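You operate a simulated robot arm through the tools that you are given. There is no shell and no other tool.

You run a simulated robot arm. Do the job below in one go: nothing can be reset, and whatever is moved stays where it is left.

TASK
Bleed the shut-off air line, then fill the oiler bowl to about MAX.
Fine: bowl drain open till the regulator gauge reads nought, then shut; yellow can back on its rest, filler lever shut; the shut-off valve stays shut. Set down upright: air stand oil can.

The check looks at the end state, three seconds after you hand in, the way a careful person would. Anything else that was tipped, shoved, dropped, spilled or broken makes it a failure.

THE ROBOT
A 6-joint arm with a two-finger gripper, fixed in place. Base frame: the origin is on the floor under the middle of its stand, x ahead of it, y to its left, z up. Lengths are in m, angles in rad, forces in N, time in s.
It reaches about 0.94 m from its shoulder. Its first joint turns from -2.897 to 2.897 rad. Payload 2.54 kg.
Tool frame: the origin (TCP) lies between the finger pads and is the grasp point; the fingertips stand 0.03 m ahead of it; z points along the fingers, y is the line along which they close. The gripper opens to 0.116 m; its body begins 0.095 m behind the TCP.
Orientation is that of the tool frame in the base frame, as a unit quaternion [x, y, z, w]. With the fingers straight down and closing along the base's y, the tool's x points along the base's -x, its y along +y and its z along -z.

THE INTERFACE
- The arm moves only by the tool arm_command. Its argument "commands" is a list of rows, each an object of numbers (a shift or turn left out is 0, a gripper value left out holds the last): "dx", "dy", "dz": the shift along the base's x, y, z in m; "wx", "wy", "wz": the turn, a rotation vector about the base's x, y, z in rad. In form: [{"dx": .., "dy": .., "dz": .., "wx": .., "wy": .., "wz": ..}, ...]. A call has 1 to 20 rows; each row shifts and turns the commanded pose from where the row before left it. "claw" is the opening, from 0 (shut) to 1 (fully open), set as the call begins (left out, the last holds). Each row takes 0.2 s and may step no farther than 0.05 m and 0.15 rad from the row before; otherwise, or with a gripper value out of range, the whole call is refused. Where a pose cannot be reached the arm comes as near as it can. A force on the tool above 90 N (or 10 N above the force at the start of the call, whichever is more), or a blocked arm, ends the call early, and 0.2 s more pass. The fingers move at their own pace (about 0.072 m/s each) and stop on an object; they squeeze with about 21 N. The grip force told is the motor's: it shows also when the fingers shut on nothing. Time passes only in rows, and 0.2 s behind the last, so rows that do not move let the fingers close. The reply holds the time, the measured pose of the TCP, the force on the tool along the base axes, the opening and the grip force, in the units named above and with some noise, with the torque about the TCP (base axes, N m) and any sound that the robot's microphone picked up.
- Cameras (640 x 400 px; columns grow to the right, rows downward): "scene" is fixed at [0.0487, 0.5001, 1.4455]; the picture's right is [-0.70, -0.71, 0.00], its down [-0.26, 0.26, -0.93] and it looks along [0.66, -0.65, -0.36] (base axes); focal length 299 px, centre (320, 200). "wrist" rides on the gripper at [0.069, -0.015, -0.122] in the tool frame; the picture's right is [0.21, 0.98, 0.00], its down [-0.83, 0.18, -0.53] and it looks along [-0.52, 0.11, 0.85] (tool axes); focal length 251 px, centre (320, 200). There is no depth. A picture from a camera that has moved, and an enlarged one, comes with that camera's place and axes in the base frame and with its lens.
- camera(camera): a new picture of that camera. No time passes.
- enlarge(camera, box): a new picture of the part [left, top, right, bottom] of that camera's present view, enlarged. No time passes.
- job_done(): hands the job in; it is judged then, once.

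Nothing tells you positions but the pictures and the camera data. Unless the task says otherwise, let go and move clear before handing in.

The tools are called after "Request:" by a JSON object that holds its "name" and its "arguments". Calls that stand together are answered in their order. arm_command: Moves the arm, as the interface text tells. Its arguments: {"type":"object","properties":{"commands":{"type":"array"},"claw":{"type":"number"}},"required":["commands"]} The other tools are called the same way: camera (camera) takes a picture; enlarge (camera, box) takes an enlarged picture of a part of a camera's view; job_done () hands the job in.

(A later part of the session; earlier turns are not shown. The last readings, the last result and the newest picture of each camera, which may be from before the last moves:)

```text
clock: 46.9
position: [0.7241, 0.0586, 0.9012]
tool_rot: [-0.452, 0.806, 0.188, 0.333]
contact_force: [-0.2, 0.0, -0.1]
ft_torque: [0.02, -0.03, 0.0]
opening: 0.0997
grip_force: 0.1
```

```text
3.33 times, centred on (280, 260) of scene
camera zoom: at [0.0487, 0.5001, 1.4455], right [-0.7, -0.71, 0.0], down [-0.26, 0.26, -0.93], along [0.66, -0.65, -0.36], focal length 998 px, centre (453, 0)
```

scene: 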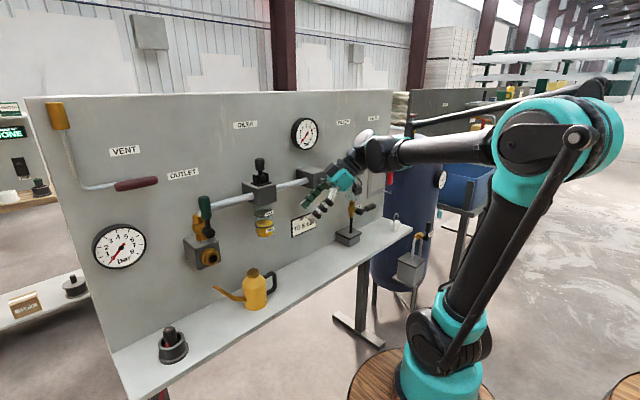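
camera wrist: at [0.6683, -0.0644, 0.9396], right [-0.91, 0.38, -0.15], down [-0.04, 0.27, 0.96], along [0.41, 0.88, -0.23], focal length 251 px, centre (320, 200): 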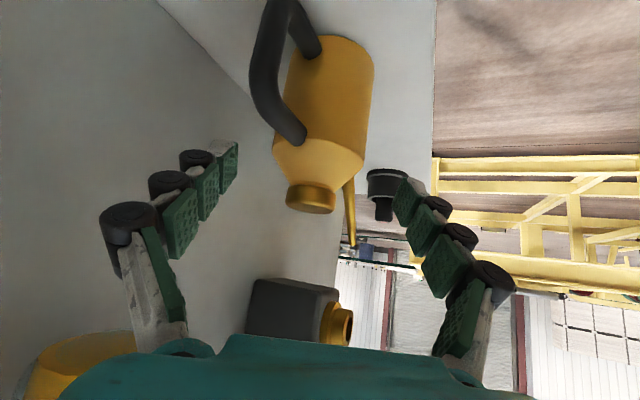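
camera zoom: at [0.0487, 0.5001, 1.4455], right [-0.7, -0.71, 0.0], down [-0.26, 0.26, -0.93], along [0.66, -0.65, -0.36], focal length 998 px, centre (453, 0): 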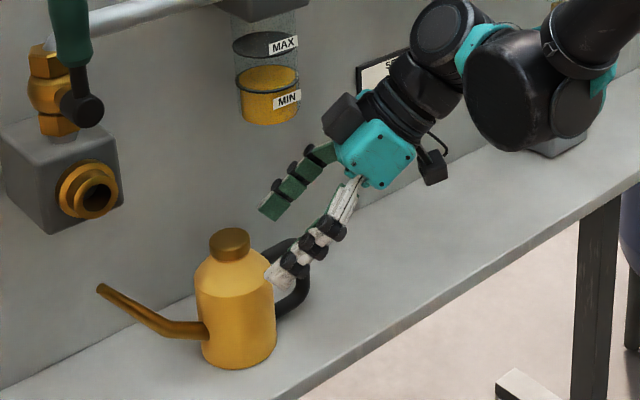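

The fingers straddle the can with less than 3 mm of lateral error. I'll advance along the tool axis to the grasp height.

Request:
{"name": "arm_command", "arguments": {"commands": [{"dx": 0.0097, "dy": 0.0155, "dz": -0.0183}, {"dx": 0.0097, "dy": 0.0155, "dz": -0.0183}, {"dx": 0.0097, "dy": 0.0155, "dz": -0.0185}, {}]}}

Request:
{"name": "camera", "arguments": {"camera": "wrist"}}

Request:
{"name": "enlarge", "arguments": {"camera": "scene", "box": [200, 200, 360, 320]}}

```text
clock: 47.9
position: [0.7512, 0.1041, 0.8471]
tool_rot: [-0.452, 0.806, 0.189, 0.333]
contact_force: [-0.9, 1.0, -0.2]
ft_torque: [0.02, -0.02, 0.02]
opening: 0.1
grip_force: 0.1
```

```text
taken
camera wrist: at [0.6957, -0.0181, 0.8844], right [-0.91, 0.38, -0.15], down [-0.04, 0.27, 0.96], along [0.41, 0.88, -0.23], focal length 251 px, centre (320, 200)
```

wrist: 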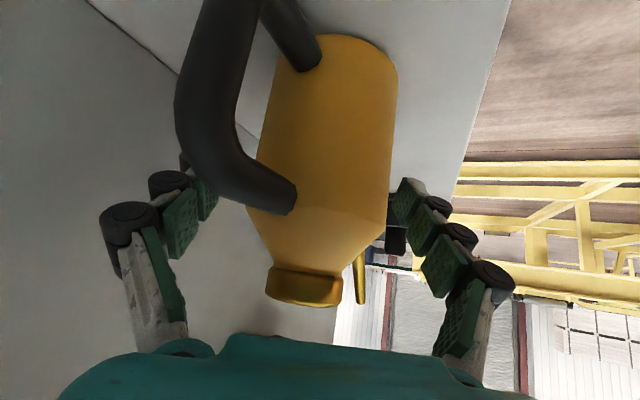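

```text
3.33 times, centred on (280, 260) of scene
camera zoom: at [0.0487, 0.5001, 1.4455], right [-0.7, -0.71, 0.0], down [-0.26, 0.26, -0.93], along [0.66, -0.65, -0.36], focal length 998 px, centre (453, 0)
```

zoom: 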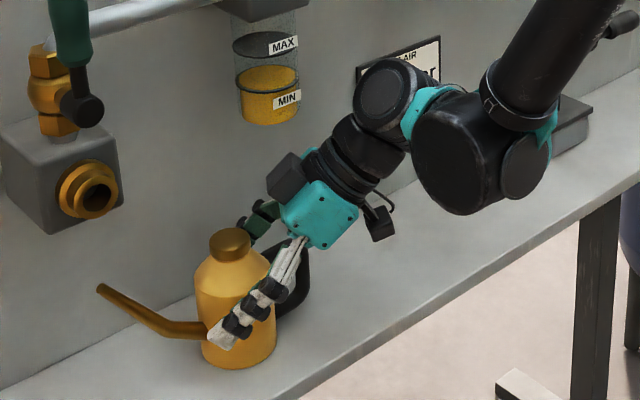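

The can is between the fingers, clear of spout and handle. I'll close in stages and watch for any shove.

Request:
{"name": "arm_command", "arguments": {"commands": [{}, {}], "claw": 0.68}}

Request:
{"name": "camera", "arguments": {"camera": "wrist"}}

Request:
{"name": "enlarge", "arguments": {"camera": "scene", "box": [200, 220, 320, 320]}}

```text
clock: 48.5
position: [0.7519, 0.1039, 0.8463]
tool_rot: [-0.451, 0.807, 0.187, 0.333]
contact_force: [0.9, 0.6, 0.5]
ft_torque: [0.06, 0.01, 0.0]
opening: 0.0786
grip_force: 0.0
```

```text
taken
camera wrist: at [0.6957, -0.0182, 0.8846], right [-0.91, 0.38, -0.15], down [-0.04, 0.27, 0.96], along [0.41, 0.88, -0.23], focal length 251 px, centre (320, 200)
```

wrist: 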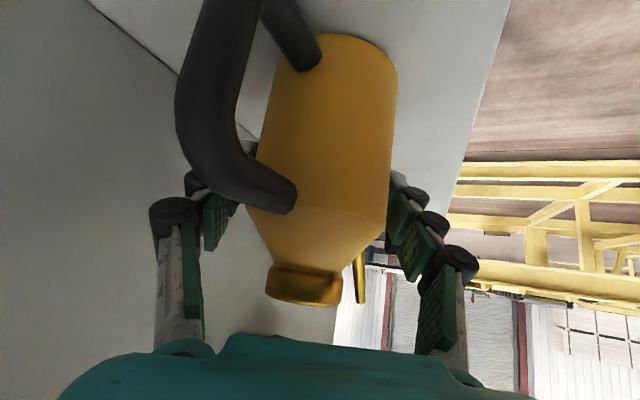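

```text
4.00 times, centred on (260, 270) of scene
camera zoom: at [0.0487, 0.5001, 1.4455], right [-0.7, -0.71, 0.0], down [-0.26, 0.26, -0.93], along [0.66, -0.65, -0.36], focal length 1198 px, centre (560, -80)
```

zoom: 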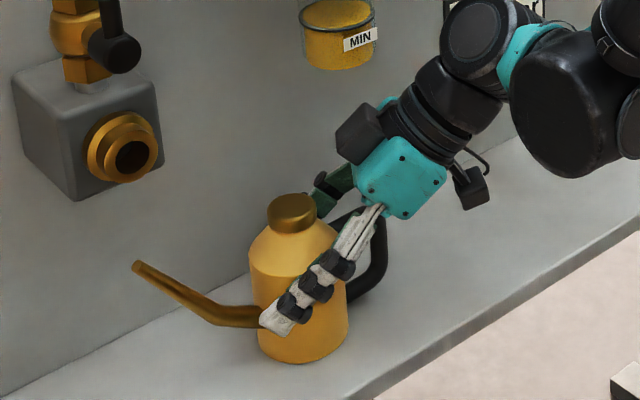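

The fingers are centred with no contact yet. I'll finish closing on the body.

Request:
{"name": "arm_command", "arguments": {"commands": [{}, {}, {}], "claw": 0.4}}

Request:
{"name": "camera", "arguments": {"camera": "wrist"}}

Request:
{"name": "enlarge", "arguments": {"camera": "scene", "box": [200, 220, 320, 320]}}

```text
clock: 49.3
position: [0.7512, 0.1042, 0.8465]
tool_rot: [-0.451, 0.807, 0.187, 0.332]
contact_force: [1.1, -0.3, 4.8]
ft_torque: [-0.08, -0.09, -0.05]
opening: 0.0703
grip_force: 21.1
```

```text
taken
camera wrist: at [0.6957, -0.0183, 0.8847], right [-0.91, 0.38, -0.15], down [-0.04, 0.27, 0.96], along [0.41, 0.88, -0.23], focal length 251 px, centre (320, 200)
```

wrist: 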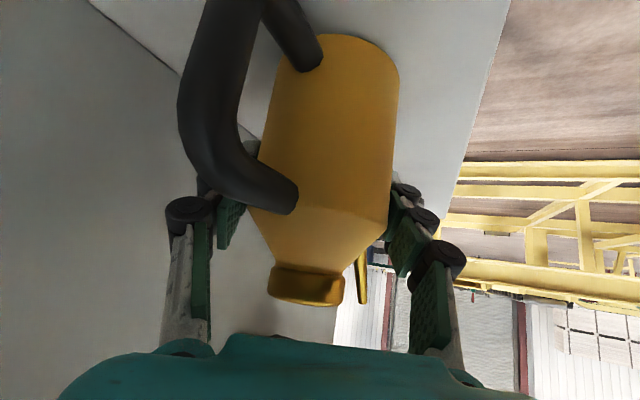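

```text
4.00 times, centred on (260, 270) of scene
camera zoom: at [0.0487, 0.5001, 1.4455], right [-0.7, -0.71, 0.0], down [-0.26, 0.26, -0.93], along [0.66, -0.65, -0.36], focal length 1198 px, centre (560, -80)
```

zoom: 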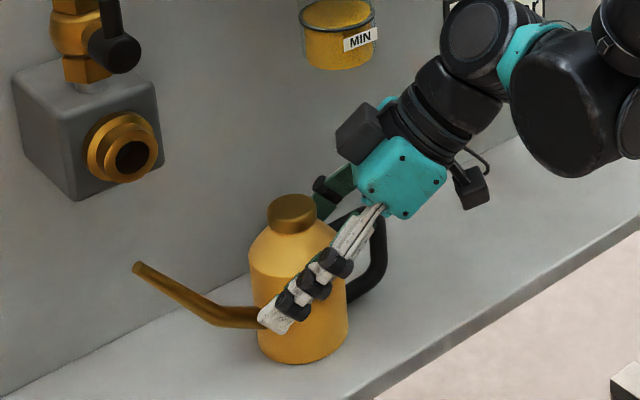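

The can is gripped at 70 mm opening with TCP (0.7512, 0.1042, 0.8465), and I'll return it to that same pose. I'll lift it slightly and check that it holds.

Request:
{"name": "arm_command", "arguments": {"commands": [{"dz": 0.006}, {"dz": 0.008}, {"dz": 0.008}, {}], "claw": 0.3}}

Request:
{"name": "enlarge", "arguments": {"camera": "scene", "box": [200, 220, 320, 320]}}

Request:
{"name": "camera", "arguments": {"camera": "wrist"}}

```text
clock: 50.3
position: [0.7524, 0.104, 0.8693]
tool_rot: [-0.451, 0.806, 0.188, 0.332]
contact_force: [-0.1, 1.1, -3.9]
ft_torque: [0.08, -0.03, -0.02]
opening: 0.07
grip_force: 20.9
```

```text
4.00 times, centred on (260, 270) of scene
camera zoom: at [0.0487, 0.5001, 1.4455], right [-0.7, -0.71, 0.0], down [-0.26, 0.26, -0.93], along [0.66, -0.65, -0.36], focal length 1198 px, centre (560, -80)
```

zoom: 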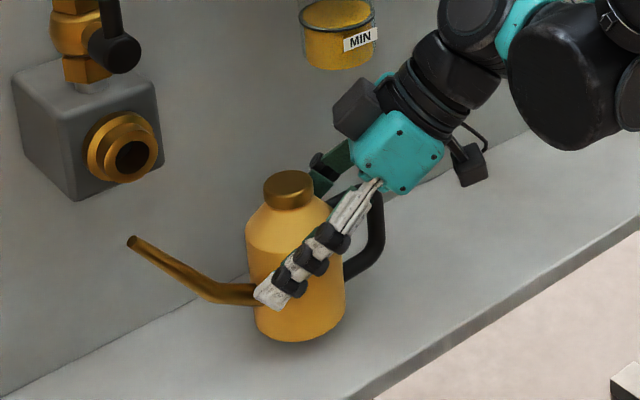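

```text
taken
camera wrist: at [0.6969, -0.0181, 0.9061], right [-0.91, 0.38, -0.15], down [-0.04, 0.27, 0.96], along [0.41, 0.88, -0.23], focal length 251 px, centre (320, 200)
```

wrist: 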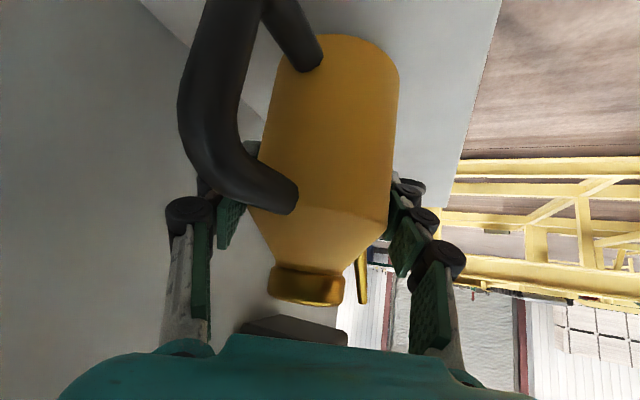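

The can is lifted cleanly and weighs about 4 N. I'll bring it straight back from the panel so the spout clears the outlet, keeping it level.

Request:
{"name": "arm_command", "arguments": {"commands": [{"dx": -0.03}, {"dx": -0.035, "dz": 0.005}, {"dx": -0.035, "dz": 0.01}, {"dx": -0.03, "dz": 0.02}]}}

Request:
{"name": "camera", "arguments": {"camera": "scene"}}

```text
clock: 51.3
position: [0.6256, 0.1059, 0.9019]
tool_rot: [-0.452, 0.807, 0.188, 0.331]
contact_force: [0.3, 0.1, -4.4]
ft_torque: [0.05, 0.03, 0.03]
opening: 0.0701
grip_force: 20.8
```

```text
taken
```

scene: 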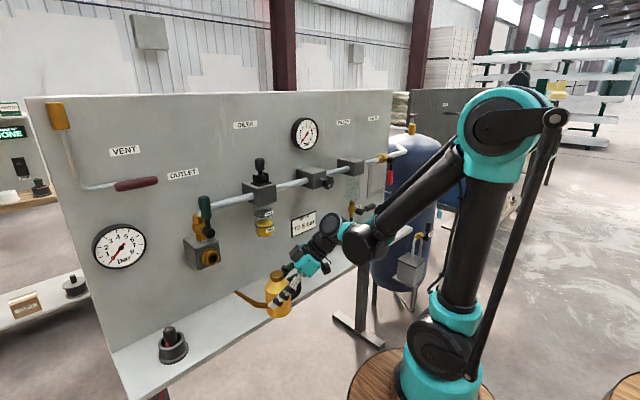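

The can is clear of the shelf fittings and level. I'll raise it while yawing, so the spout turns from +y towards the oiler.

Request:
{"name": "arm_command", "arguments": {"commands": [{"dx": -0.004, "dy": -0.011, "dz": 0.033, "wz": -0.116}, {"dx": -0.004, "dy": -0.011, "dz": 0.033, "wz": -0.116}, {"dx": -0.004, "dy": -0.011, "dz": 0.033, "wz": -0.116}, {"dx": -0.004, "dy": -0.011, "dz": 0.033, "wz": -0.116}, {"dx": -0.004, "dy": -0.011, "dz": 0.033, "wz": -0.116}]}}

Request:
{"name": "camera", "arguments": {"camera": "scene"}}

```text
clock: 52.5
position: [0.604, 0.0501, 1.0673]
tool_rot: [-0.201, 0.902, 0.085, 0.373]
contact_force: [-0.6, -0.4, -3.2]
ft_torque: [0.05, -0.04, -0.02]
opening: 0.0704
grip_force: 20.7
```

```text
taken
```

scene: 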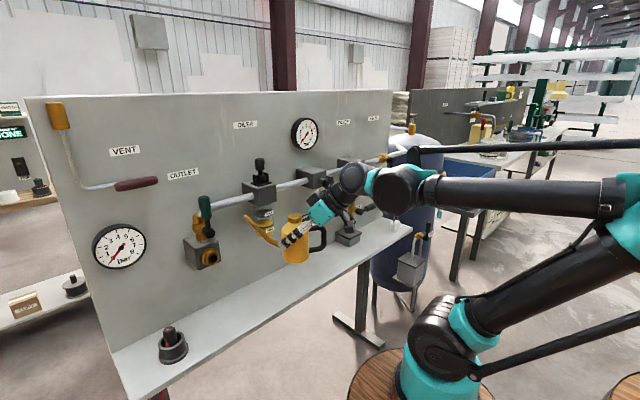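

The can is halfway round and level. I'll keep raising and yawing to a position in front of and above the oiler.

Request:
{"name": "arm_command", "arguments": {"commands": [{"dx": 0.003, "dy": -0.018, "dz": 0.033, "wz": -0.05}, {"dx": 0.003, "dy": -0.018, "dz": 0.033, "wz": -0.05}, {"dx": 0.003, "dy": -0.02, "dz": 0.033, "wz": -0.05}, {"dx": 0.003, "dy": -0.02, "dz": 0.033, "wz": -0.05}, {"dx": 0.003, "dy": -0.022, "dz": 0.033, "wz": -0.04}, {"dx": 0.003, "dy": -0.022, "dz": 0.033, "wz": -0.04}]}}

Request:
{"name": "camera", "arguments": {"camera": "scene"}}

Request:
{"name": "camera", "arguments": {"camera": "wrist"}}

```text
clock: 53.9
position: [0.6218, -0.0678, 1.2668]
tool_rot: [-0.073, 0.921, 0.032, 0.382]
contact_force: [-0.9, 0.4, -4.1]
ft_torque: [-0.02, -0.03, 0.0]
opening: 0.0704
grip_force: 20.3
```

```text
taken
```

scene: 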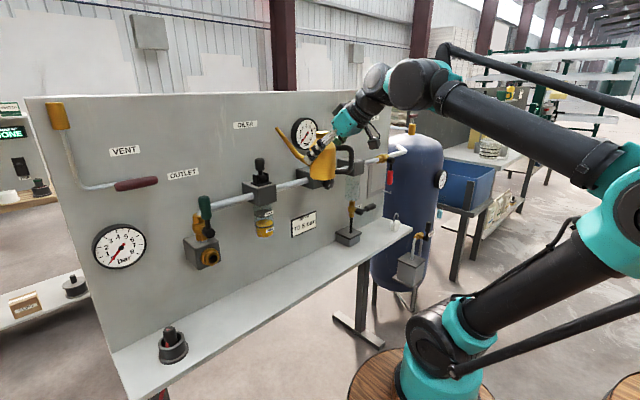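

```text
taken
camera wrist: at [0.4916, -0.1056, 1.3048], right [-0.31, 0.94, -0.15], down [0.18, 0.21, 0.96], along [0.94, 0.27, -0.23], focal length 251 px, centre (320, 200)
```

wrist: 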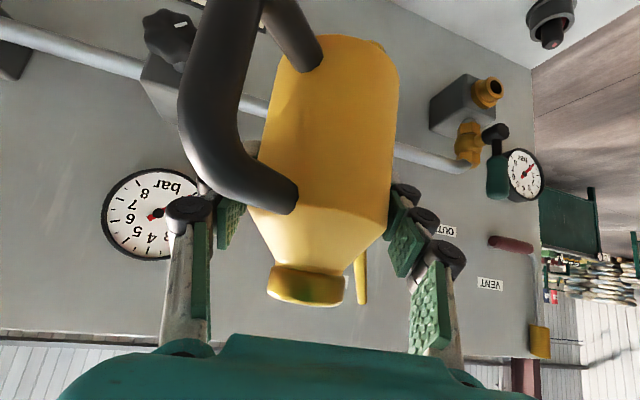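

The can is level at TCP (0.622, -0.068, 1.267) with the spout pointing about 40° left of +x. I'll tilt it about 15°, short of pouring, and bring the tip near the lever base to measure it.

Request:
{"name": "arm_command", "arguments": {"commands": [{"dx": 0.009, "dy": -0.012, "dz": -0.018, "wx": -0.0836, "wy": 0.0996}, {"dx": 0.009, "dy": -0.012, "dz": -0.018, "wx": -0.0836, "wy": 0.0996}, {}]}}

Request:
{"name": "enlarge", "arguments": {"camera": "scene", "box": [220, 110, 360, 215]}}

Request:
{"name": "camera", "arguments": {"camera": "wrist"}}

```text
clock: 54.7
position: [0.6409, -0.0929, 1.2305]
tool_rot: [-0.102, 0.954, -0.038, 0.279]
contact_force: [0.4, 0.4, -4.1]
ft_torque: [0.04, -0.06, -0.02]
opening: 0.0701
grip_force: 20.7
```

```text
3.81 times, centred on (290, 162) of scene
camera zoom: at [0.0487, 0.5001, 1.4455], right [-0.7, -0.71, 0.0], down [-0.26, 0.26, -0.93], along [0.66, -0.65, -0.36], focal length 1141 px, centre (434, 343)
```

zoom: 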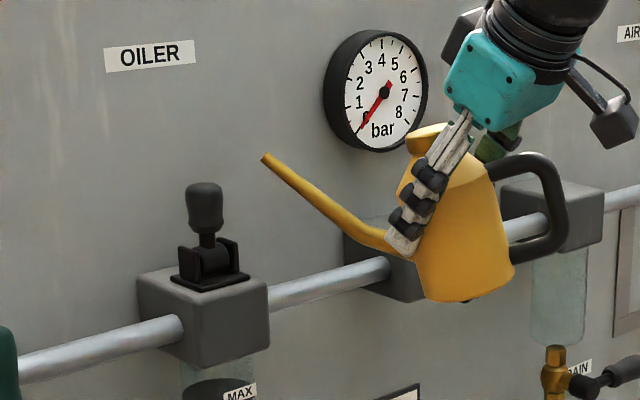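

```text
taken
camera wrist: at [0.5214, -0.1202, 1.2986], right [-0.35, 0.91, -0.24], down [0.36, 0.36, 0.86], along [0.87, 0.21, -0.45], focal length 251 px, centre (320, 200)
```

wrist: 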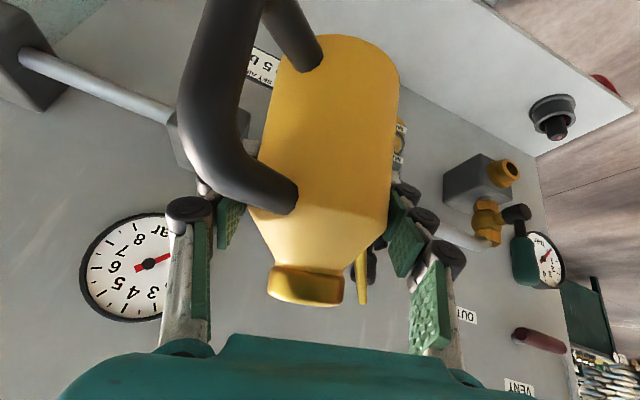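

My tip prediction matches the picture to within about 3 mm. I'll lower the spout tip to just in front of the upright knob, over the plate, still at 15° tilt.

Request:
{"name": "arm_command", "arguments": {"commands": [{"dx": 0.0079, "dy": 0.0051, "dz": -0.0175}, {"dx": 0.0079, "dy": 0.0051, "dz": -0.0175}, {"dx": 0.0078, "dy": 0.005, "dz": -0.0175}, {}]}}

Request:
{"name": "enlarge", "arguments": {"camera": "scene", "box": [230, 140, 310, 200]}}

Request:
{"name": "camera", "arguments": {"camera": "wrist"}}

```text
clock: 55.7
position: [0.6618, -0.0774, 1.1777]
tool_rot: [-0.103, 0.954, -0.037, 0.28]
contact_force: [-0.4, -1.2, -3.2]
ft_torque: [0.01, -0.03, -0.02]
opening: 0.0702
grip_force: 20.9
```

```text
6.67 times, centred on (270, 170) of scene
camera zoom: at [0.0487, 0.5001, 1.4455], right [-0.7, -0.71, 0.0], down [-0.26, 0.26, -0.93], along [0.66, -0.65, -0.36], focal length 1996 px, centre (653, 400)
```

zoom: 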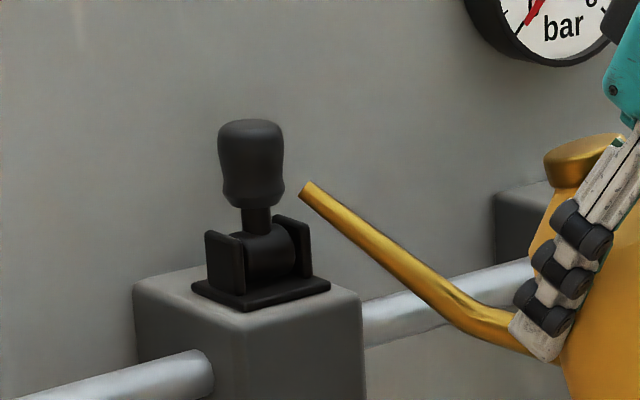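

```text
taken
camera wrist: at [0.5437, -0.1056, 1.2464], right [-0.35, 0.91, -0.24], down [0.36, 0.36, 0.86], along [0.87, 0.21, -0.45], focal length 251 px, centre (320, 200)
```

wrist: 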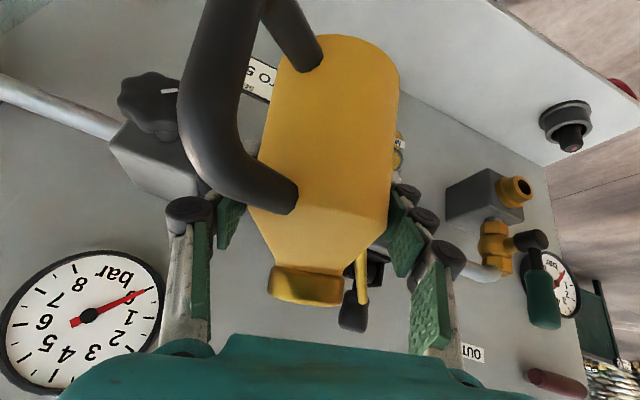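

Request:
{"name": "enlarge", "arguments": {"camera": "wrist", "box": [320, 230, 420, 340]}}

Request:
{"name": "enlarge", "arguments": {"camera": "scene", "box": [240, 195, 300, 245]}}

```text
3.64 times, centred on (370, 285) of wrist
camera zoom: at [0.5437, -0.1056, 1.2464], right [-0.35, 0.91, -0.24], down [0.36, 0.36, 0.86], along [0.87, 0.21, -0.45], focal length 914 px, centre (138, -109)
```

zoom: 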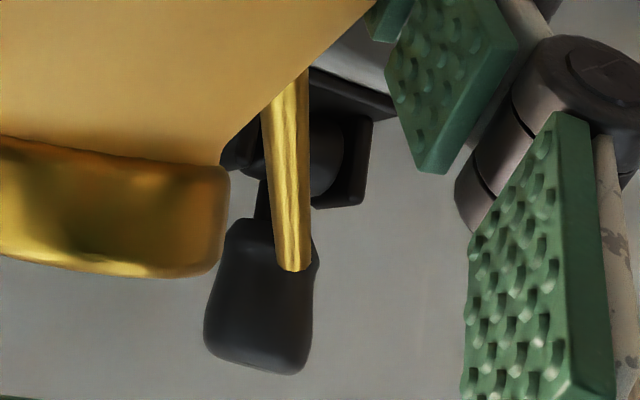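

```text
8.00 times, centred on (270, 220) of scene
camera zoom: at [0.0487, 0.5001, 1.4455], right [-0.7, -0.71, 0.0], down [-0.26, 0.26, -0.93], along [0.66, -0.65, -0.36], focal length 2395 px, centre (720, 40)
```

zoom: 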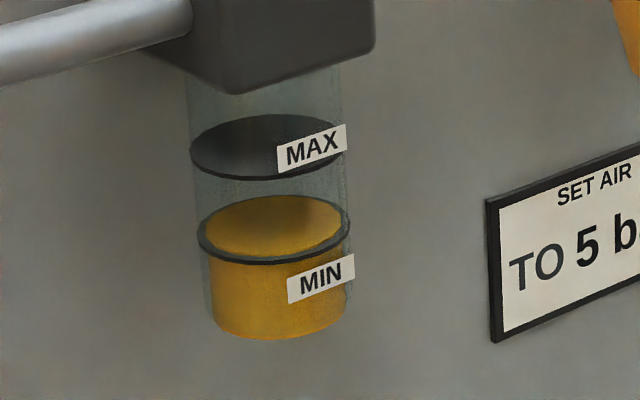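

The tip is right in front of the knob over the filler plate. I'll tilt in 5° steps about the fixed tip, watching the stream and the bowl level.

Request:
{"name": "arm_command", "arguments": {"commands": [{"dx": -0.0018, "dy": -0.0015, "dz": 0.0121, "wx": -0.0561, "wy": 0.0668}, {"dx": -0.0011, "dy": -0.0009, "dz": 0.0121, "wx": -0.0561, "wy": 0.0668}, {}]}}

Request:
{"name": "enlarge", "arguments": {"camera": "scene", "box": [220, 140, 340, 245]}}

Request:
{"name": "enlarge", "arguments": {"camera": "wrist", "box": [320, 230, 420, 340]}}

```text
clock: 56.5
position: [0.6606, -0.0797, 1.2021]
tool_rot: [-0.119, 0.967, -0.084, 0.209]
contact_force: [0.9, 0.3, -4.4]
ft_torque: [0.01, -0.05, 0.0]
opening: 0.0701
grip_force: 20.8
```

```text
3.81 times, centred on (280, 192) of scene
camera zoom: at [0.0487, 0.5001, 1.4455], right [-0.7, -0.71, 0.0], down [-0.26, 0.26, -0.93], along [0.66, -0.65, -0.36], focal length 1141 px, centre (472, 229)
```

zoom: 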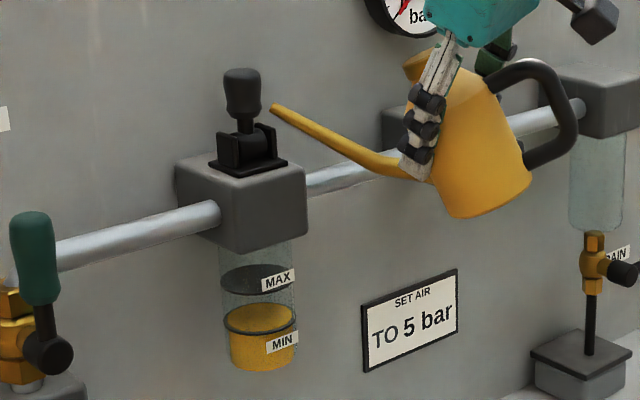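

```text
3.64 times, centred on (370, 285) of wrist
camera zoom: at [0.5524, -0.0996, 1.2889], right [-0.38, 0.88, -0.29], down [0.47, 0.45, 0.76], along [0.8, 0.15, -0.58], focal length 914 px, centre (138, -109)
```

zoom: 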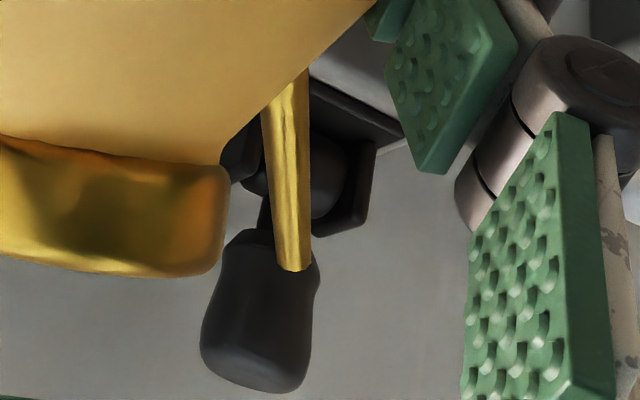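

No flow yet and the tip is staying put. I'll tilt another 5° to 30° and check.

Request:
{"name": "arm_command", "arguments": {"commands": [{"dx": -0.0002, "dy": -0.0002, "dz": 0.0123, "wx": -0.0561, "wy": 0.0668}, {}]}}

Request:
{"name": "enlarge", "arguments": {"camera": "scene", "box": [220, 140, 340, 245]}}

```text
clock: 57.1
position: [0.6614, -0.0821, 1.2139]
tool_rot: [-0.129, 0.971, -0.106, 0.173]
contact_force: [0.0, 0.8, -4.1]
ft_torque: [0.04, -0.08, -0.02]
opening: 0.0703
grip_force: 20.6
```

```text
3.81 times, centred on (280, 192) of scene
camera zoom: at [0.0487, 0.5001, 1.4455], right [-0.7, -0.71, 0.0], down [-0.26, 0.26, -0.93], along [0.66, -0.65, -0.36], focal length 1141 px, centre (472, 229)
```

zoom: 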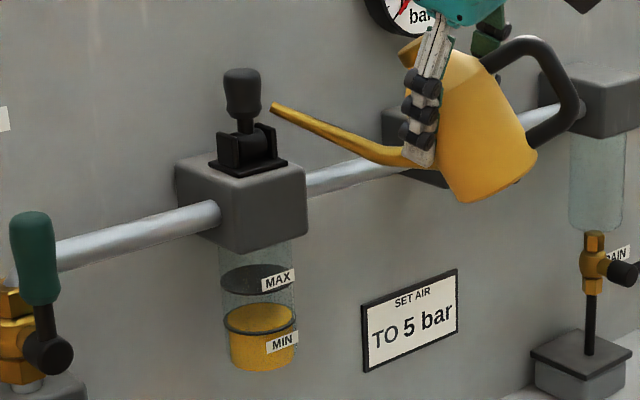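

Request:
{"name": "arm_command", "arguments": {"commands": [{"dx": 0.0006, "dy": 0.0008, "dz": 0.0122, "wx": -0.0561, "wy": 0.0668}, {}]}}

Request:
{"name": "enlarge", "arguments": {"camera": "scene", "box": [220, 140, 340, 245]}}

```text
clock: 57.7
position: [0.6612, -0.0804, 1.2262]
tool_rot: [-0.136, 0.973, -0.129, 0.136]
contact_force: [-0.4, -0.1, -4.1]
ft_torque: [0.05, -0.09, -0.01]
opening: 0.0705
grip_force: 20.8
```

```text
3.81 times, centred on (280, 192) of scene
camera zoom: at [0.0487, 0.5001, 1.4455], right [-0.7, -0.71, 0.0], down [-0.26, 0.26, -0.93], along [0.66, -0.65, -0.36], focal length 1141 px, centre (472, 229)
```

zoom: 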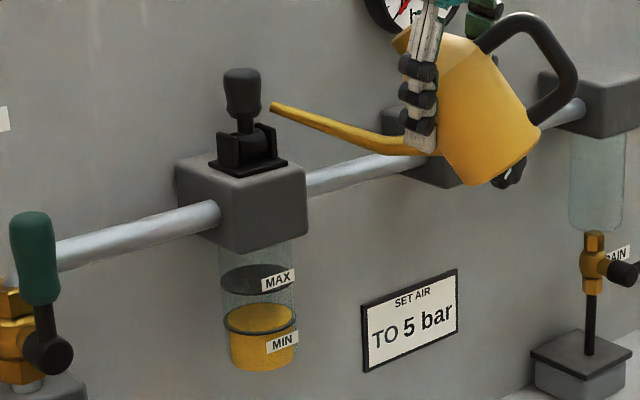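

There's still no flow at 35°, so I'll continue to 40°.

Request:
{"name": "arm_command", "arguments": {"commands": [{"dx": 0.0014, "dy": 0.0011, "dz": 0.0121, "wx": -0.0561, "wy": 0.0668}, {}]}}

Request:
{"name": "enlarge", "arguments": {"camera": "scene", "box": [220, 140, 340, 245]}}

Request:
{"name": "enlarge", "arguments": {"camera": "wrist", "box": [320, 200, 440, 340]}}

```text
clock: 58.3
position: [0.6627, -0.0802, 1.2393]
tool_rot: [-0.145, 0.973, -0.152, 0.101]
contact_force: [-0.3, -0.3, -3.6]
ft_torque: [0.05, -0.08, 0.0]
opening: 0.0703
grip_force: 20.8
```

```text
3.81 times, centred on (280, 192) of scene
camera zoom: at [0.0487, 0.5001, 1.4455], right [-0.7, -0.71, 0.0], down [-0.26, 0.26, -0.93], along [0.66, -0.65, -0.36], focal length 1141 px, centre (472, 229)
```

zoom: 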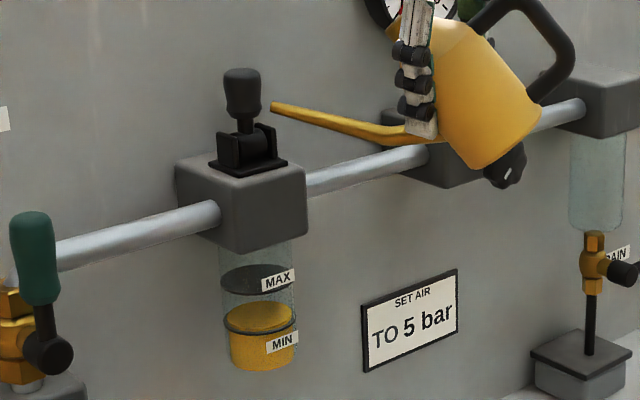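

```text
2.86 times, centred on (380, 270) of wrist
camera zoom: at [0.5742, -0.0824, 1.347], right [-0.45, 0.82, -0.35], down [0.6, 0.57, 0.56], along [0.66, 0.04, -0.75], focal length 718 px, centre (149, 0)
```

zoom: 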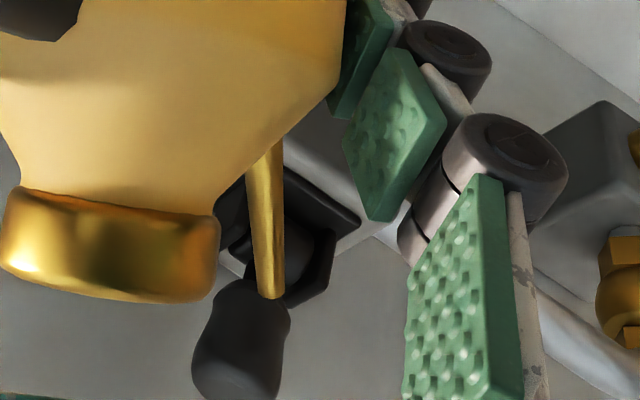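

Request:
{"name": "enlarge", "arguments": {"camera": "scene", "box": [240, 195, 300, 245]}}

Request:
{"name": "enlarge", "arguments": {"camera": "scene", "box": [245, 145, 305, 190]}}

```text
8.00 times, centred on (270, 220) of scene
camera zoom: at [0.0487, 0.5001, 1.4455], right [-0.7, -0.71, 0.0], down [-0.26, 0.26, -0.93], along [0.66, -0.65, -0.36], focal length 2395 px, centre (720, 40)
```

zoom: 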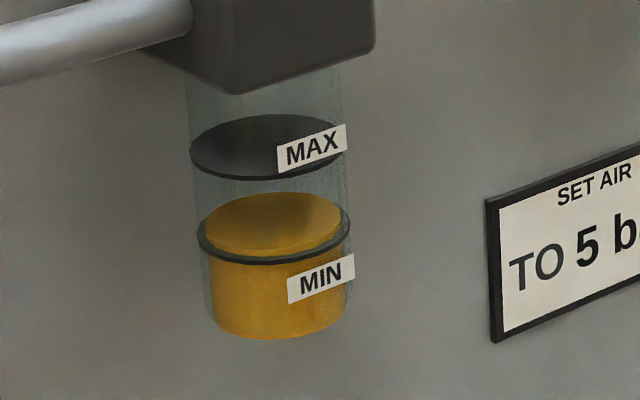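

```text
8.89 times, centred on (275, 168) of scene
camera zoom: at [0.0487, 0.5001, 1.4455], right [-0.7, -0.71, 0.0], down [-0.26, 0.26, -0.93], along [0.66, -0.65, -0.36], focal length 2661 px, centre (720, 489)
```

zoom: 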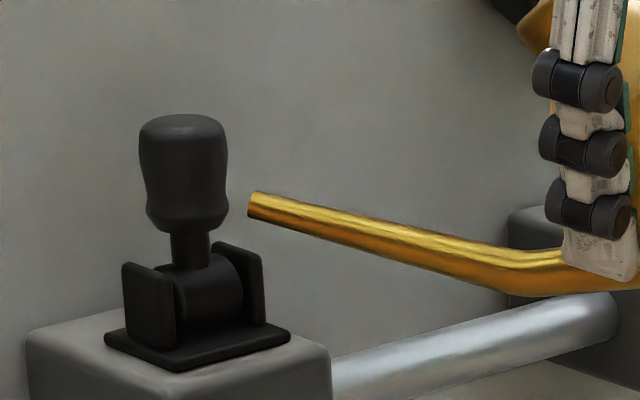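

The bowl level is rising above the MIN ring, so the pour is going in with no spill visible. I'll hold the tilt and watch the rate.

Request:
{"name": "arm_command", "arguments": {"commands": [{}, {}, {}]}}

Request:
{"name": "enlarge", "arguments": {"camera": "scene", "box": [240, 195, 300, 245]}}

```text
clock: 59.1
position: [0.6641, -0.0792, 1.2384]
tool_rot: [-0.144, 0.973, -0.152, 0.1]
contact_force: [-0.2, -0.1, -4.6]
ft_torque: [0.06, -0.05, -0.03]
opening: 0.0705
grip_force: 21.1
```

```text
8.00 times, centred on (270, 220) of scene
camera zoom: at [0.0487, 0.5001, 1.4455], right [-0.7, -0.71, 0.0], down [-0.26, 0.26, -0.93], along [0.66, -0.65, -0.36], focal length 2395 px, centre (720, 40)
```

zoom: 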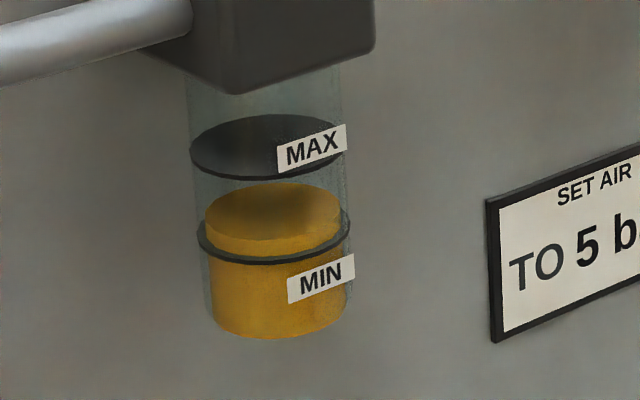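

The level is rising about 14 px per second, with roughly 66 px still to go to the MAX ring. I'll hold for two seconds and check.

Request:
{"name": "arm_command", "arguments": {"commands": [{}, {}, {}, {}, {}, {}, {}, {}]}}

Request:
{"name": "enlarge", "arguments": {"camera": "scene", "box": [240, 195, 300, 245]}}

Request:
{"name": "enlarge", "arguments": {"camera": "scene", "box": [220, 140, 340, 245]}}

```text
clock: 60.9
position: [0.6629, -0.0801, 1.2377]
tool_rot: [-0.145, 0.972, -0.152, 0.101]
contact_force: [0.6, -0.2, -3.3]
ft_torque: [0.05, -0.06, 0.02]
opening: 0.0701
grip_force: 21.1
```

```text
8.00 times, centred on (270, 220) of scene
camera zoom: at [0.0487, 0.5001, 1.4455], right [-0.7, -0.71, 0.0], down [-0.26, 0.26, -0.93], along [0.66, -0.65, -0.36], focal length 2395 px, centre (720, 40)
```

zoom: 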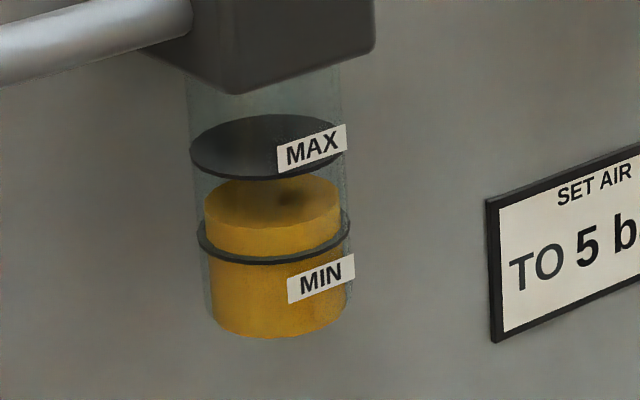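

```text
3.81 times, centred on (280, 192) of scene
camera zoom: at [0.0487, 0.5001, 1.4455], right [-0.7, -0.71, 0.0], down [-0.26, 0.26, -0.93], along [0.66, -0.65, -0.36], focal length 1141 px, centre (472, 229)
```

zoom: 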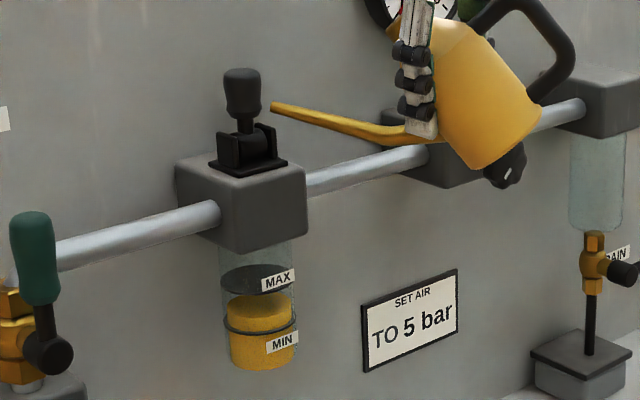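

The flow is slowing as the can empties to the lip. The level is about 40% of the way from MIN to MAX, so I'll tilt 3° more and hold.

Request:
{"name": "arm_command", "arguments": {"commands": [{"dx": 0.0012, "dy": 0.001, "dz": 0.0072, "wx": -0.0337, "wy": 0.0401}, {}, {}, {}, {}]}}

Request:
{"name": "enlarge", "arguments": {"camera": "scene", "box": [240, 195, 300, 245]}}

Request:
{"name": "enlarge", "arguments": {"camera": "scene", "box": [245, 145, 305, 190]}}

```text
clock: 62.1
position: [0.6638, -0.079, 1.2454]
tool_rot: [-0.149, 0.972, -0.165, 0.078]
contact_force: [0.0, 0.0, -2.9]
ft_torque: [0.04, -0.11, 0.03]
opening: 0.0701
grip_force: 21.0
```

```text
8.00 times, centred on (270, 220) of scene
camera zoom: at [0.0487, 0.5001, 1.4455], right [-0.7, -0.71, 0.0], down [-0.26, 0.26, -0.93], along [0.66, -0.65, -0.36], focal length 2395 px, centre (720, 40)
```

zoom: 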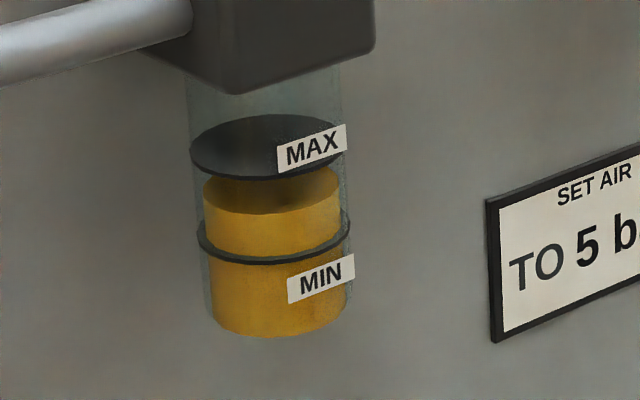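

```text
8.89 times, centred on (275, 168) of scene
camera zoom: at [0.0487, 0.5001, 1.4455], right [-0.7, -0.71, 0.0], down [-0.26, 0.26, -0.93], along [0.66, -0.65, -0.36], focal length 2661 px, centre (720, 489)
```

zoom: 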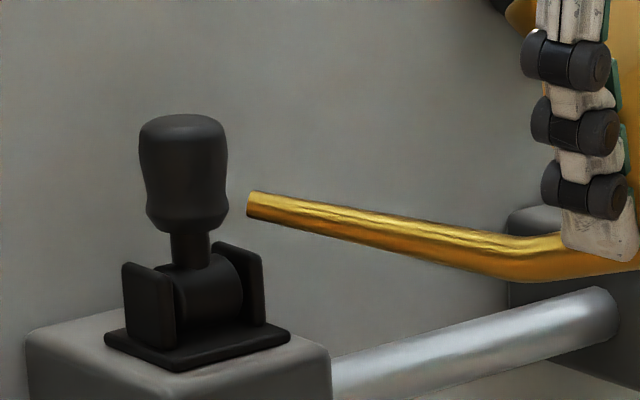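

The oil's front lip is now at about row 213 and MAX is at about 179. I'll tilt 3° more and hold.

Request:
{"name": "arm_command", "arguments": {"commands": [{}, {}, {"dx": 0.0014, "dy": 0.0012, "dz": 0.0071, "wx": -0.0337, "wy": 0.0401}, {}, {}, {}]}}

Request:
{"name": "enlarge", "arguments": {"camera": "scene", "box": [240, 195, 300, 245]}}

```text
clock: 63.5
position: [0.6664, -0.0761, 1.2514]
tool_rot: [-0.154, 0.97, -0.179, 0.055]
contact_force: [-0.4, -0.5, -4.3]
ft_torque: [0.02, -0.04, -0.01]
opening: 0.0703
grip_force: 20.9
```

```text
8.00 times, centred on (270, 220) of scene
camera zoom: at [0.0487, 0.5001, 1.4455], right [-0.7, -0.71, 0.0], down [-0.26, 0.26, -0.93], along [0.66, -0.65, -0.36], focal length 2395 px, centre (720, 40)
```

zoom: 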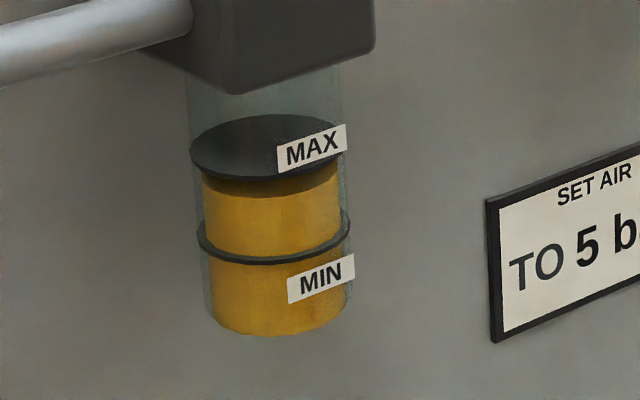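

The lip is at about 196, with around 17 px to go. I'll hold briefly.

Request:
{"name": "arm_command", "arguments": {"commands": [{}, {}]}}

Request:
{"name": "enlarge", "arguments": {"camera": "scene", "box": [240, 195, 300, 245]}}

```text
clock: 64.1
position: [0.6657, -0.078, 1.2536]
tool_rot: [-0.153, 0.97, -0.178, 0.057]
contact_force: [0.9, -1.4, -3.2]
ft_torque: [0.05, -0.06, -0.01]
opening: 0.07
grip_force: 21.3
```

```text
8.00 times, centred on (270, 220) of scene
camera zoom: at [0.0487, 0.5001, 1.4455], right [-0.7, -0.71, 0.0], down [-0.26, 0.26, -0.93], along [0.66, -0.65, -0.36], focal length 2395 px, centre (720, 40)
```

zoom: 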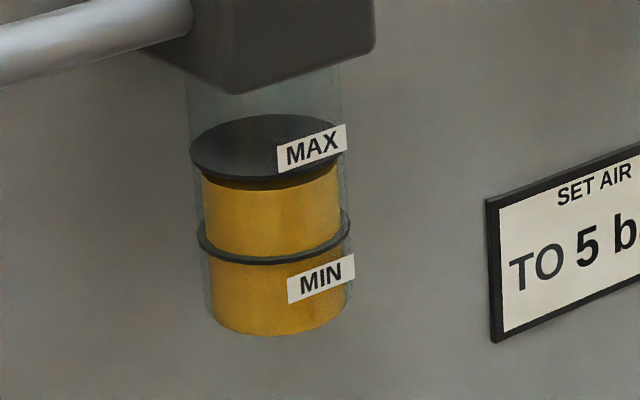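

The lip is at about 190 and MAX works out to a lip at about 176. I'll hold a bit more.

Request:
{"name": "arm_command", "arguments": {"commands": [{}, {}, {}]}}

Request:
{"name": "enlarge", "arguments": {"camera": "scene", "box": [240, 195, 300, 245]}}

Request:
{"name": "enlarge", "arguments": {"camera": "scene", "box": [255, 205, 285, 230]}}

```text
clock: 64.9
position: [0.6649, -0.078, 1.2528]
tool_rot: [-0.153, 0.97, -0.179, 0.056]
contact_force: [0.2, 0.3, -4.3]
ft_torque: [0.02, -0.08, -0.03]
opening: 0.0702
grip_force: 20.5
```

```text
8.00 times, centred on (270, 220) of scene
camera zoom: at [0.0487, 0.5001, 1.4455], right [-0.7, -0.71, 0.0], down [-0.26, 0.26, -0.93], along [0.66, -0.65, -0.36], focal length 2395 px, centre (720, 40)
```

zoom: 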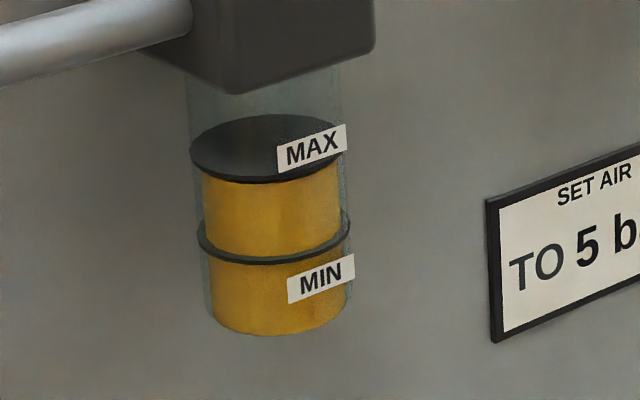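

```text
16.00 times, centred on (270, 218) of scene
camera zoom: at [0.0487, 0.5001, 1.4455], right [-0.7, -0.71, 0.0], down [-0.26, 0.26, -0.93], along [0.66, -0.65, -0.36], focal length 4790 px, centre (1120, -80)
```

zoom: 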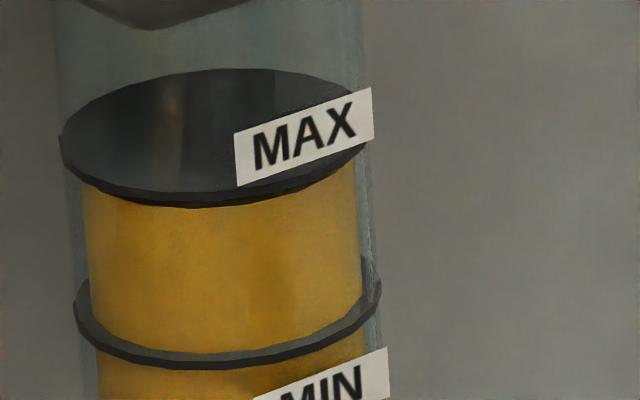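

The oil is within about 10% of the MAX ring. I'll hold a moment more and then tip the can back about its lip to stop the flow.

Request:
{"name": "arm_command", "arguments": {"commands": [{}, {}]}}

Request:
{"name": "enlarge", "arguments": {"camera": "scene", "box": [255, 205, 285, 230]}}

```text
clock: 65.5
position: [0.6656, -0.0781, 1.253]
tool_rot: [-0.154, 0.97, -0.178, 0.055]
contact_force: [-0.1, -1.0, -3.7]
ft_torque: [0.02, -0.08, -0.03]
opening: 0.0702
grip_force: 20.4
```

```text
16.00 times, centred on (270, 218) of scene
camera zoom: at [0.0487, 0.5001, 1.4455], right [-0.7, -0.71, 0.0], down [-0.26, 0.26, -0.93], along [0.66, -0.65, -0.36], focal length 4790 px, centre (1120, -80)
```

zoom: 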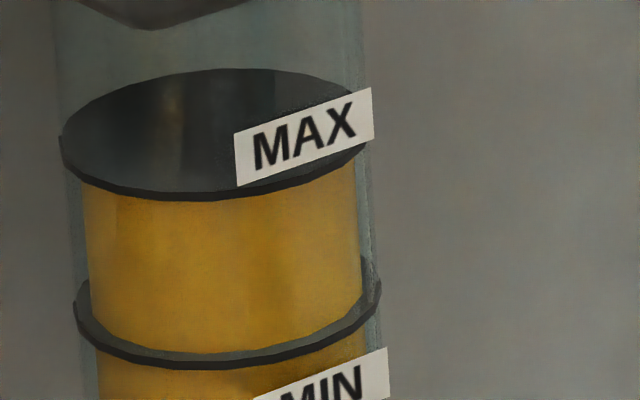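

The oil meets the underside of the MAX ring. I'll give it one short moment more and then tip back to upright with the tip still over the filler.

Request:
{"name": "arm_command", "arguments": {"commands": [{"dx": -0.0014, "dy": -0.0012, "dz": -0.0071, "wx": 0.0337, "wy": -0.0401}, {"dx": -0.0012, "dy": -0.001, "dz": -0.0072, "wx": 0.0337, "wy": -0.0401}, {"dx": -0.0014, "dy": -0.0011, "dz": -0.0121, "wx": 0.0561, "wy": -0.0668}, {"dx": -0.0006, "dy": -0.0008, "dz": -0.0122, "wx": 0.0561, "wy": -0.0668}, {}]}}

Request:
{"name": "enlarge", "arguments": {"camera": "scene", "box": [255, 205, 285, 230]}}

Request:
{"name": "enlarge", "arguments": {"camera": "scene", "box": [220, 140, 340, 245]}}

```text
clock: 66.7
position: [0.6601, -0.0805, 1.212]
tool_rot: [-0.128, 0.971, -0.106, 0.174]
contact_force: [0.2, 0.3, -4.3]
ft_torque: [0.03, -0.05, 0.0]
opening: 0.0699
grip_force: 20.2
```

```text
16.00 times, centred on (270, 218) of scene
camera zoom: at [0.0487, 0.5001, 1.4455], right [-0.7, -0.71, 0.0], down [-0.26, 0.26, -0.93], along [0.66, -0.65, -0.36], focal length 4790 px, centre (1120, -80)
```

zoom: 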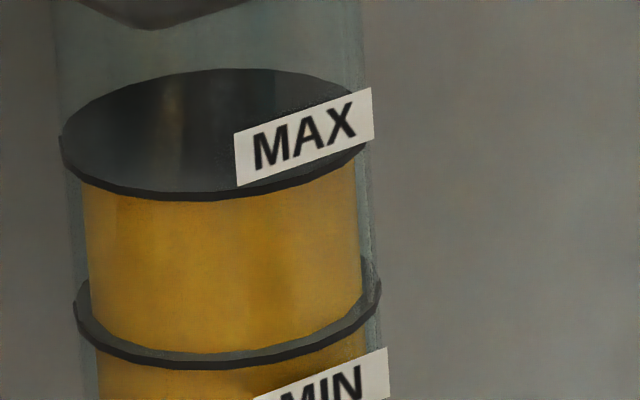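

```text
3.81 times, centred on (280, 192) of scene
camera zoom: at [0.0487, 0.5001, 1.4455], right [-0.7, -0.71, 0.0], down [-0.26, 0.26, -0.93], along [0.66, -0.65, -0.36], focal length 1141 px, centre (472, 229)
```

zoom: 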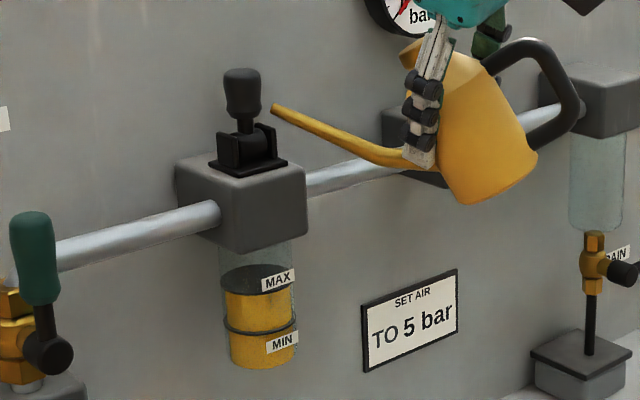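

The bowl is filled to the MAX ring and the flow has stopped, with no spill visible. I'll retrace my path exactly to bring the can upright and clear of the oiler.

Request:
{"name": "arm_command", "arguments": {"commands": [{"dx": 0.0002, "dy": 0.0002, "dz": -0.0123, "wx": 0.0561, "wy": -0.0668}, {"dx": 0.0011, "dy": 0.0009, "dz": -0.0121, "wx": 0.0561, "wy": -0.0668}, {"dx": 0.0018, "dy": 0.0015, "dz": -0.0121, "wx": 0.0561, "wy": -0.0668}, {}, {"dx": -0.0078, "dy": -0.005, "dz": 0.0175}, {"dx": -0.0079, "dy": -0.0051, "dz": 0.0175}, {"dx": -0.0079, "dy": -0.0051, "dz": 0.0175}, {"dx": -0.009, "dy": 0.012, "dz": 0.018, "wx": 0.0836, "wy": -0.0996}, {"dx": -0.009, "dy": 0.012, "dz": 0.018, "wx": 0.0836, "wy": -0.0996}, {}]}}

Request:
{"name": "camera", "arguments": {"camera": "scene"}}

Request:
{"name": "enlarge", "arguments": {"camera": "scene", "box": [230, 150, 310, 250]}}

Request:
{"name": "camera", "arguments": {"camera": "wrist"}}

```text
clock: 68.9
position: [0.6214, -0.0682, 1.2645]
tool_rot: [-0.075, 0.922, 0.033, 0.379]
contact_force: [0.3, -0.1, -3.4]
ft_torque: [0.01, -0.03, 0.0]
opening: 0.0703
grip_force: 21.5
```

```text
taken
```

scene: 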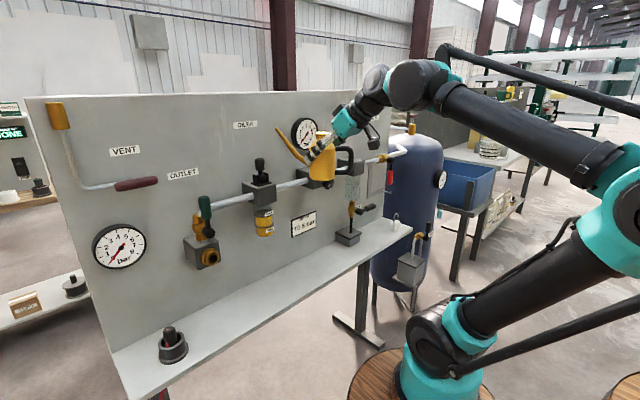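

```text
4.00 times, centred on (270, 200) of scene
camera zoom: at [0.0487, 0.5001, 1.4455], right [-0.7, -0.71, 0.0], down [-0.26, 0.26, -0.93], along [0.66, -0.65, -0.36], focal length 1198 px, centre (520, 200)
```

zoom: 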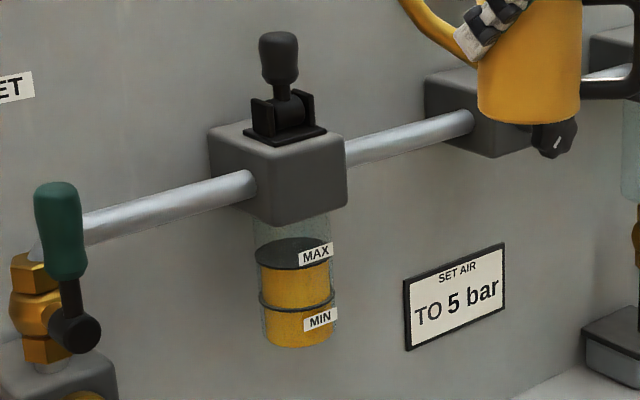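

```text
taken
camera wrist: at [0.4923, -0.1054, 1.3032], right [-0.31, 0.94, -0.15], down [0.18, 0.21, 0.96], along [0.94, 0.27, -0.23], focal length 251 px, centre (320, 200)
```

wrist: 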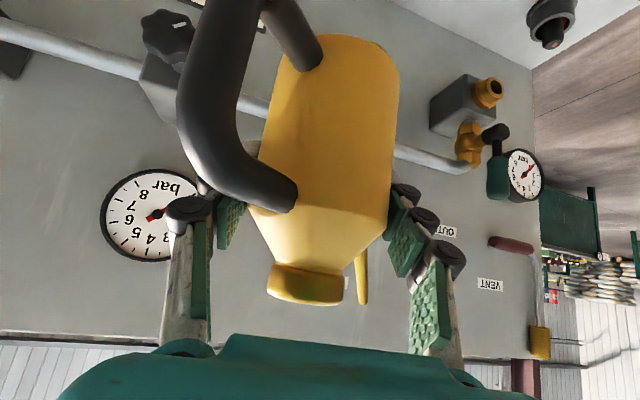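

The can is upright and the grip hasn't shifted. I'll retrace down towards the shelf.

Request:
{"name": "arm_command", "arguments": {"commands": [{"dx": -0.003, "dy": 0.022, "dz": -0.033, "wz": 0.04}, {"dx": -0.003, "dy": 0.022, "dz": -0.033, "wz": 0.04}, {"dx": -0.003, "dy": 0.02, "dz": -0.033, "wz": 0.05}, {"dx": -0.003, "dy": 0.02, "dz": -0.033, "wz": 0.05}, {"dx": -0.003, "dy": 0.018, "dz": -0.033, "wz": 0.05}, {"dx": -0.003, "dy": 0.018, "dz": -0.033, "wz": 0.05}, {"dx": 0.004, "dy": 0.011, "dz": -0.033, "wz": 0.116}, {"dx": 0.004, "dy": 0.011, "dz": -0.033, "wz": 0.116}, {"dx": 0.004, "dy": 0.011, "dz": -0.033, "wz": 0.116}, {"dx": 0.004, "dy": 0.011, "dz": -0.033, "wz": 0.116}, {"dx": 0.004, "dy": 0.011, "dz": -0.033, "wz": 0.116}, {}]}}

Request:
{"name": "camera", "arguments": {"camera": "scene"}}

```text
clock: 71.5
position: [0.6229, 0.107, 0.9029]
tool_rot: [-0.451, 0.807, 0.188, 0.332]
contact_force: [0.3, 0.1, -3.0]
ft_torque: [0.0, 0.02, 0.03]
opening: 0.0702
grip_force: 20.7
```

```text
taken
```

scene: 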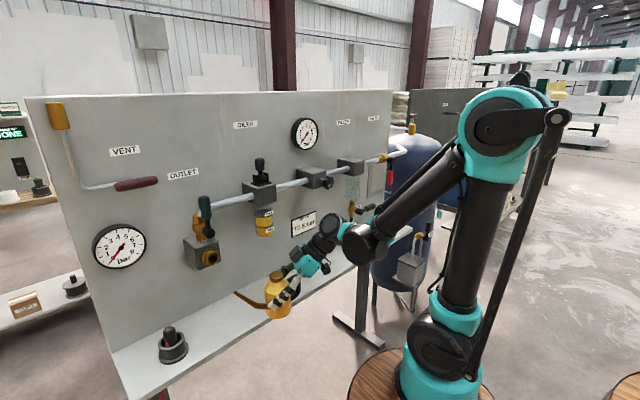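

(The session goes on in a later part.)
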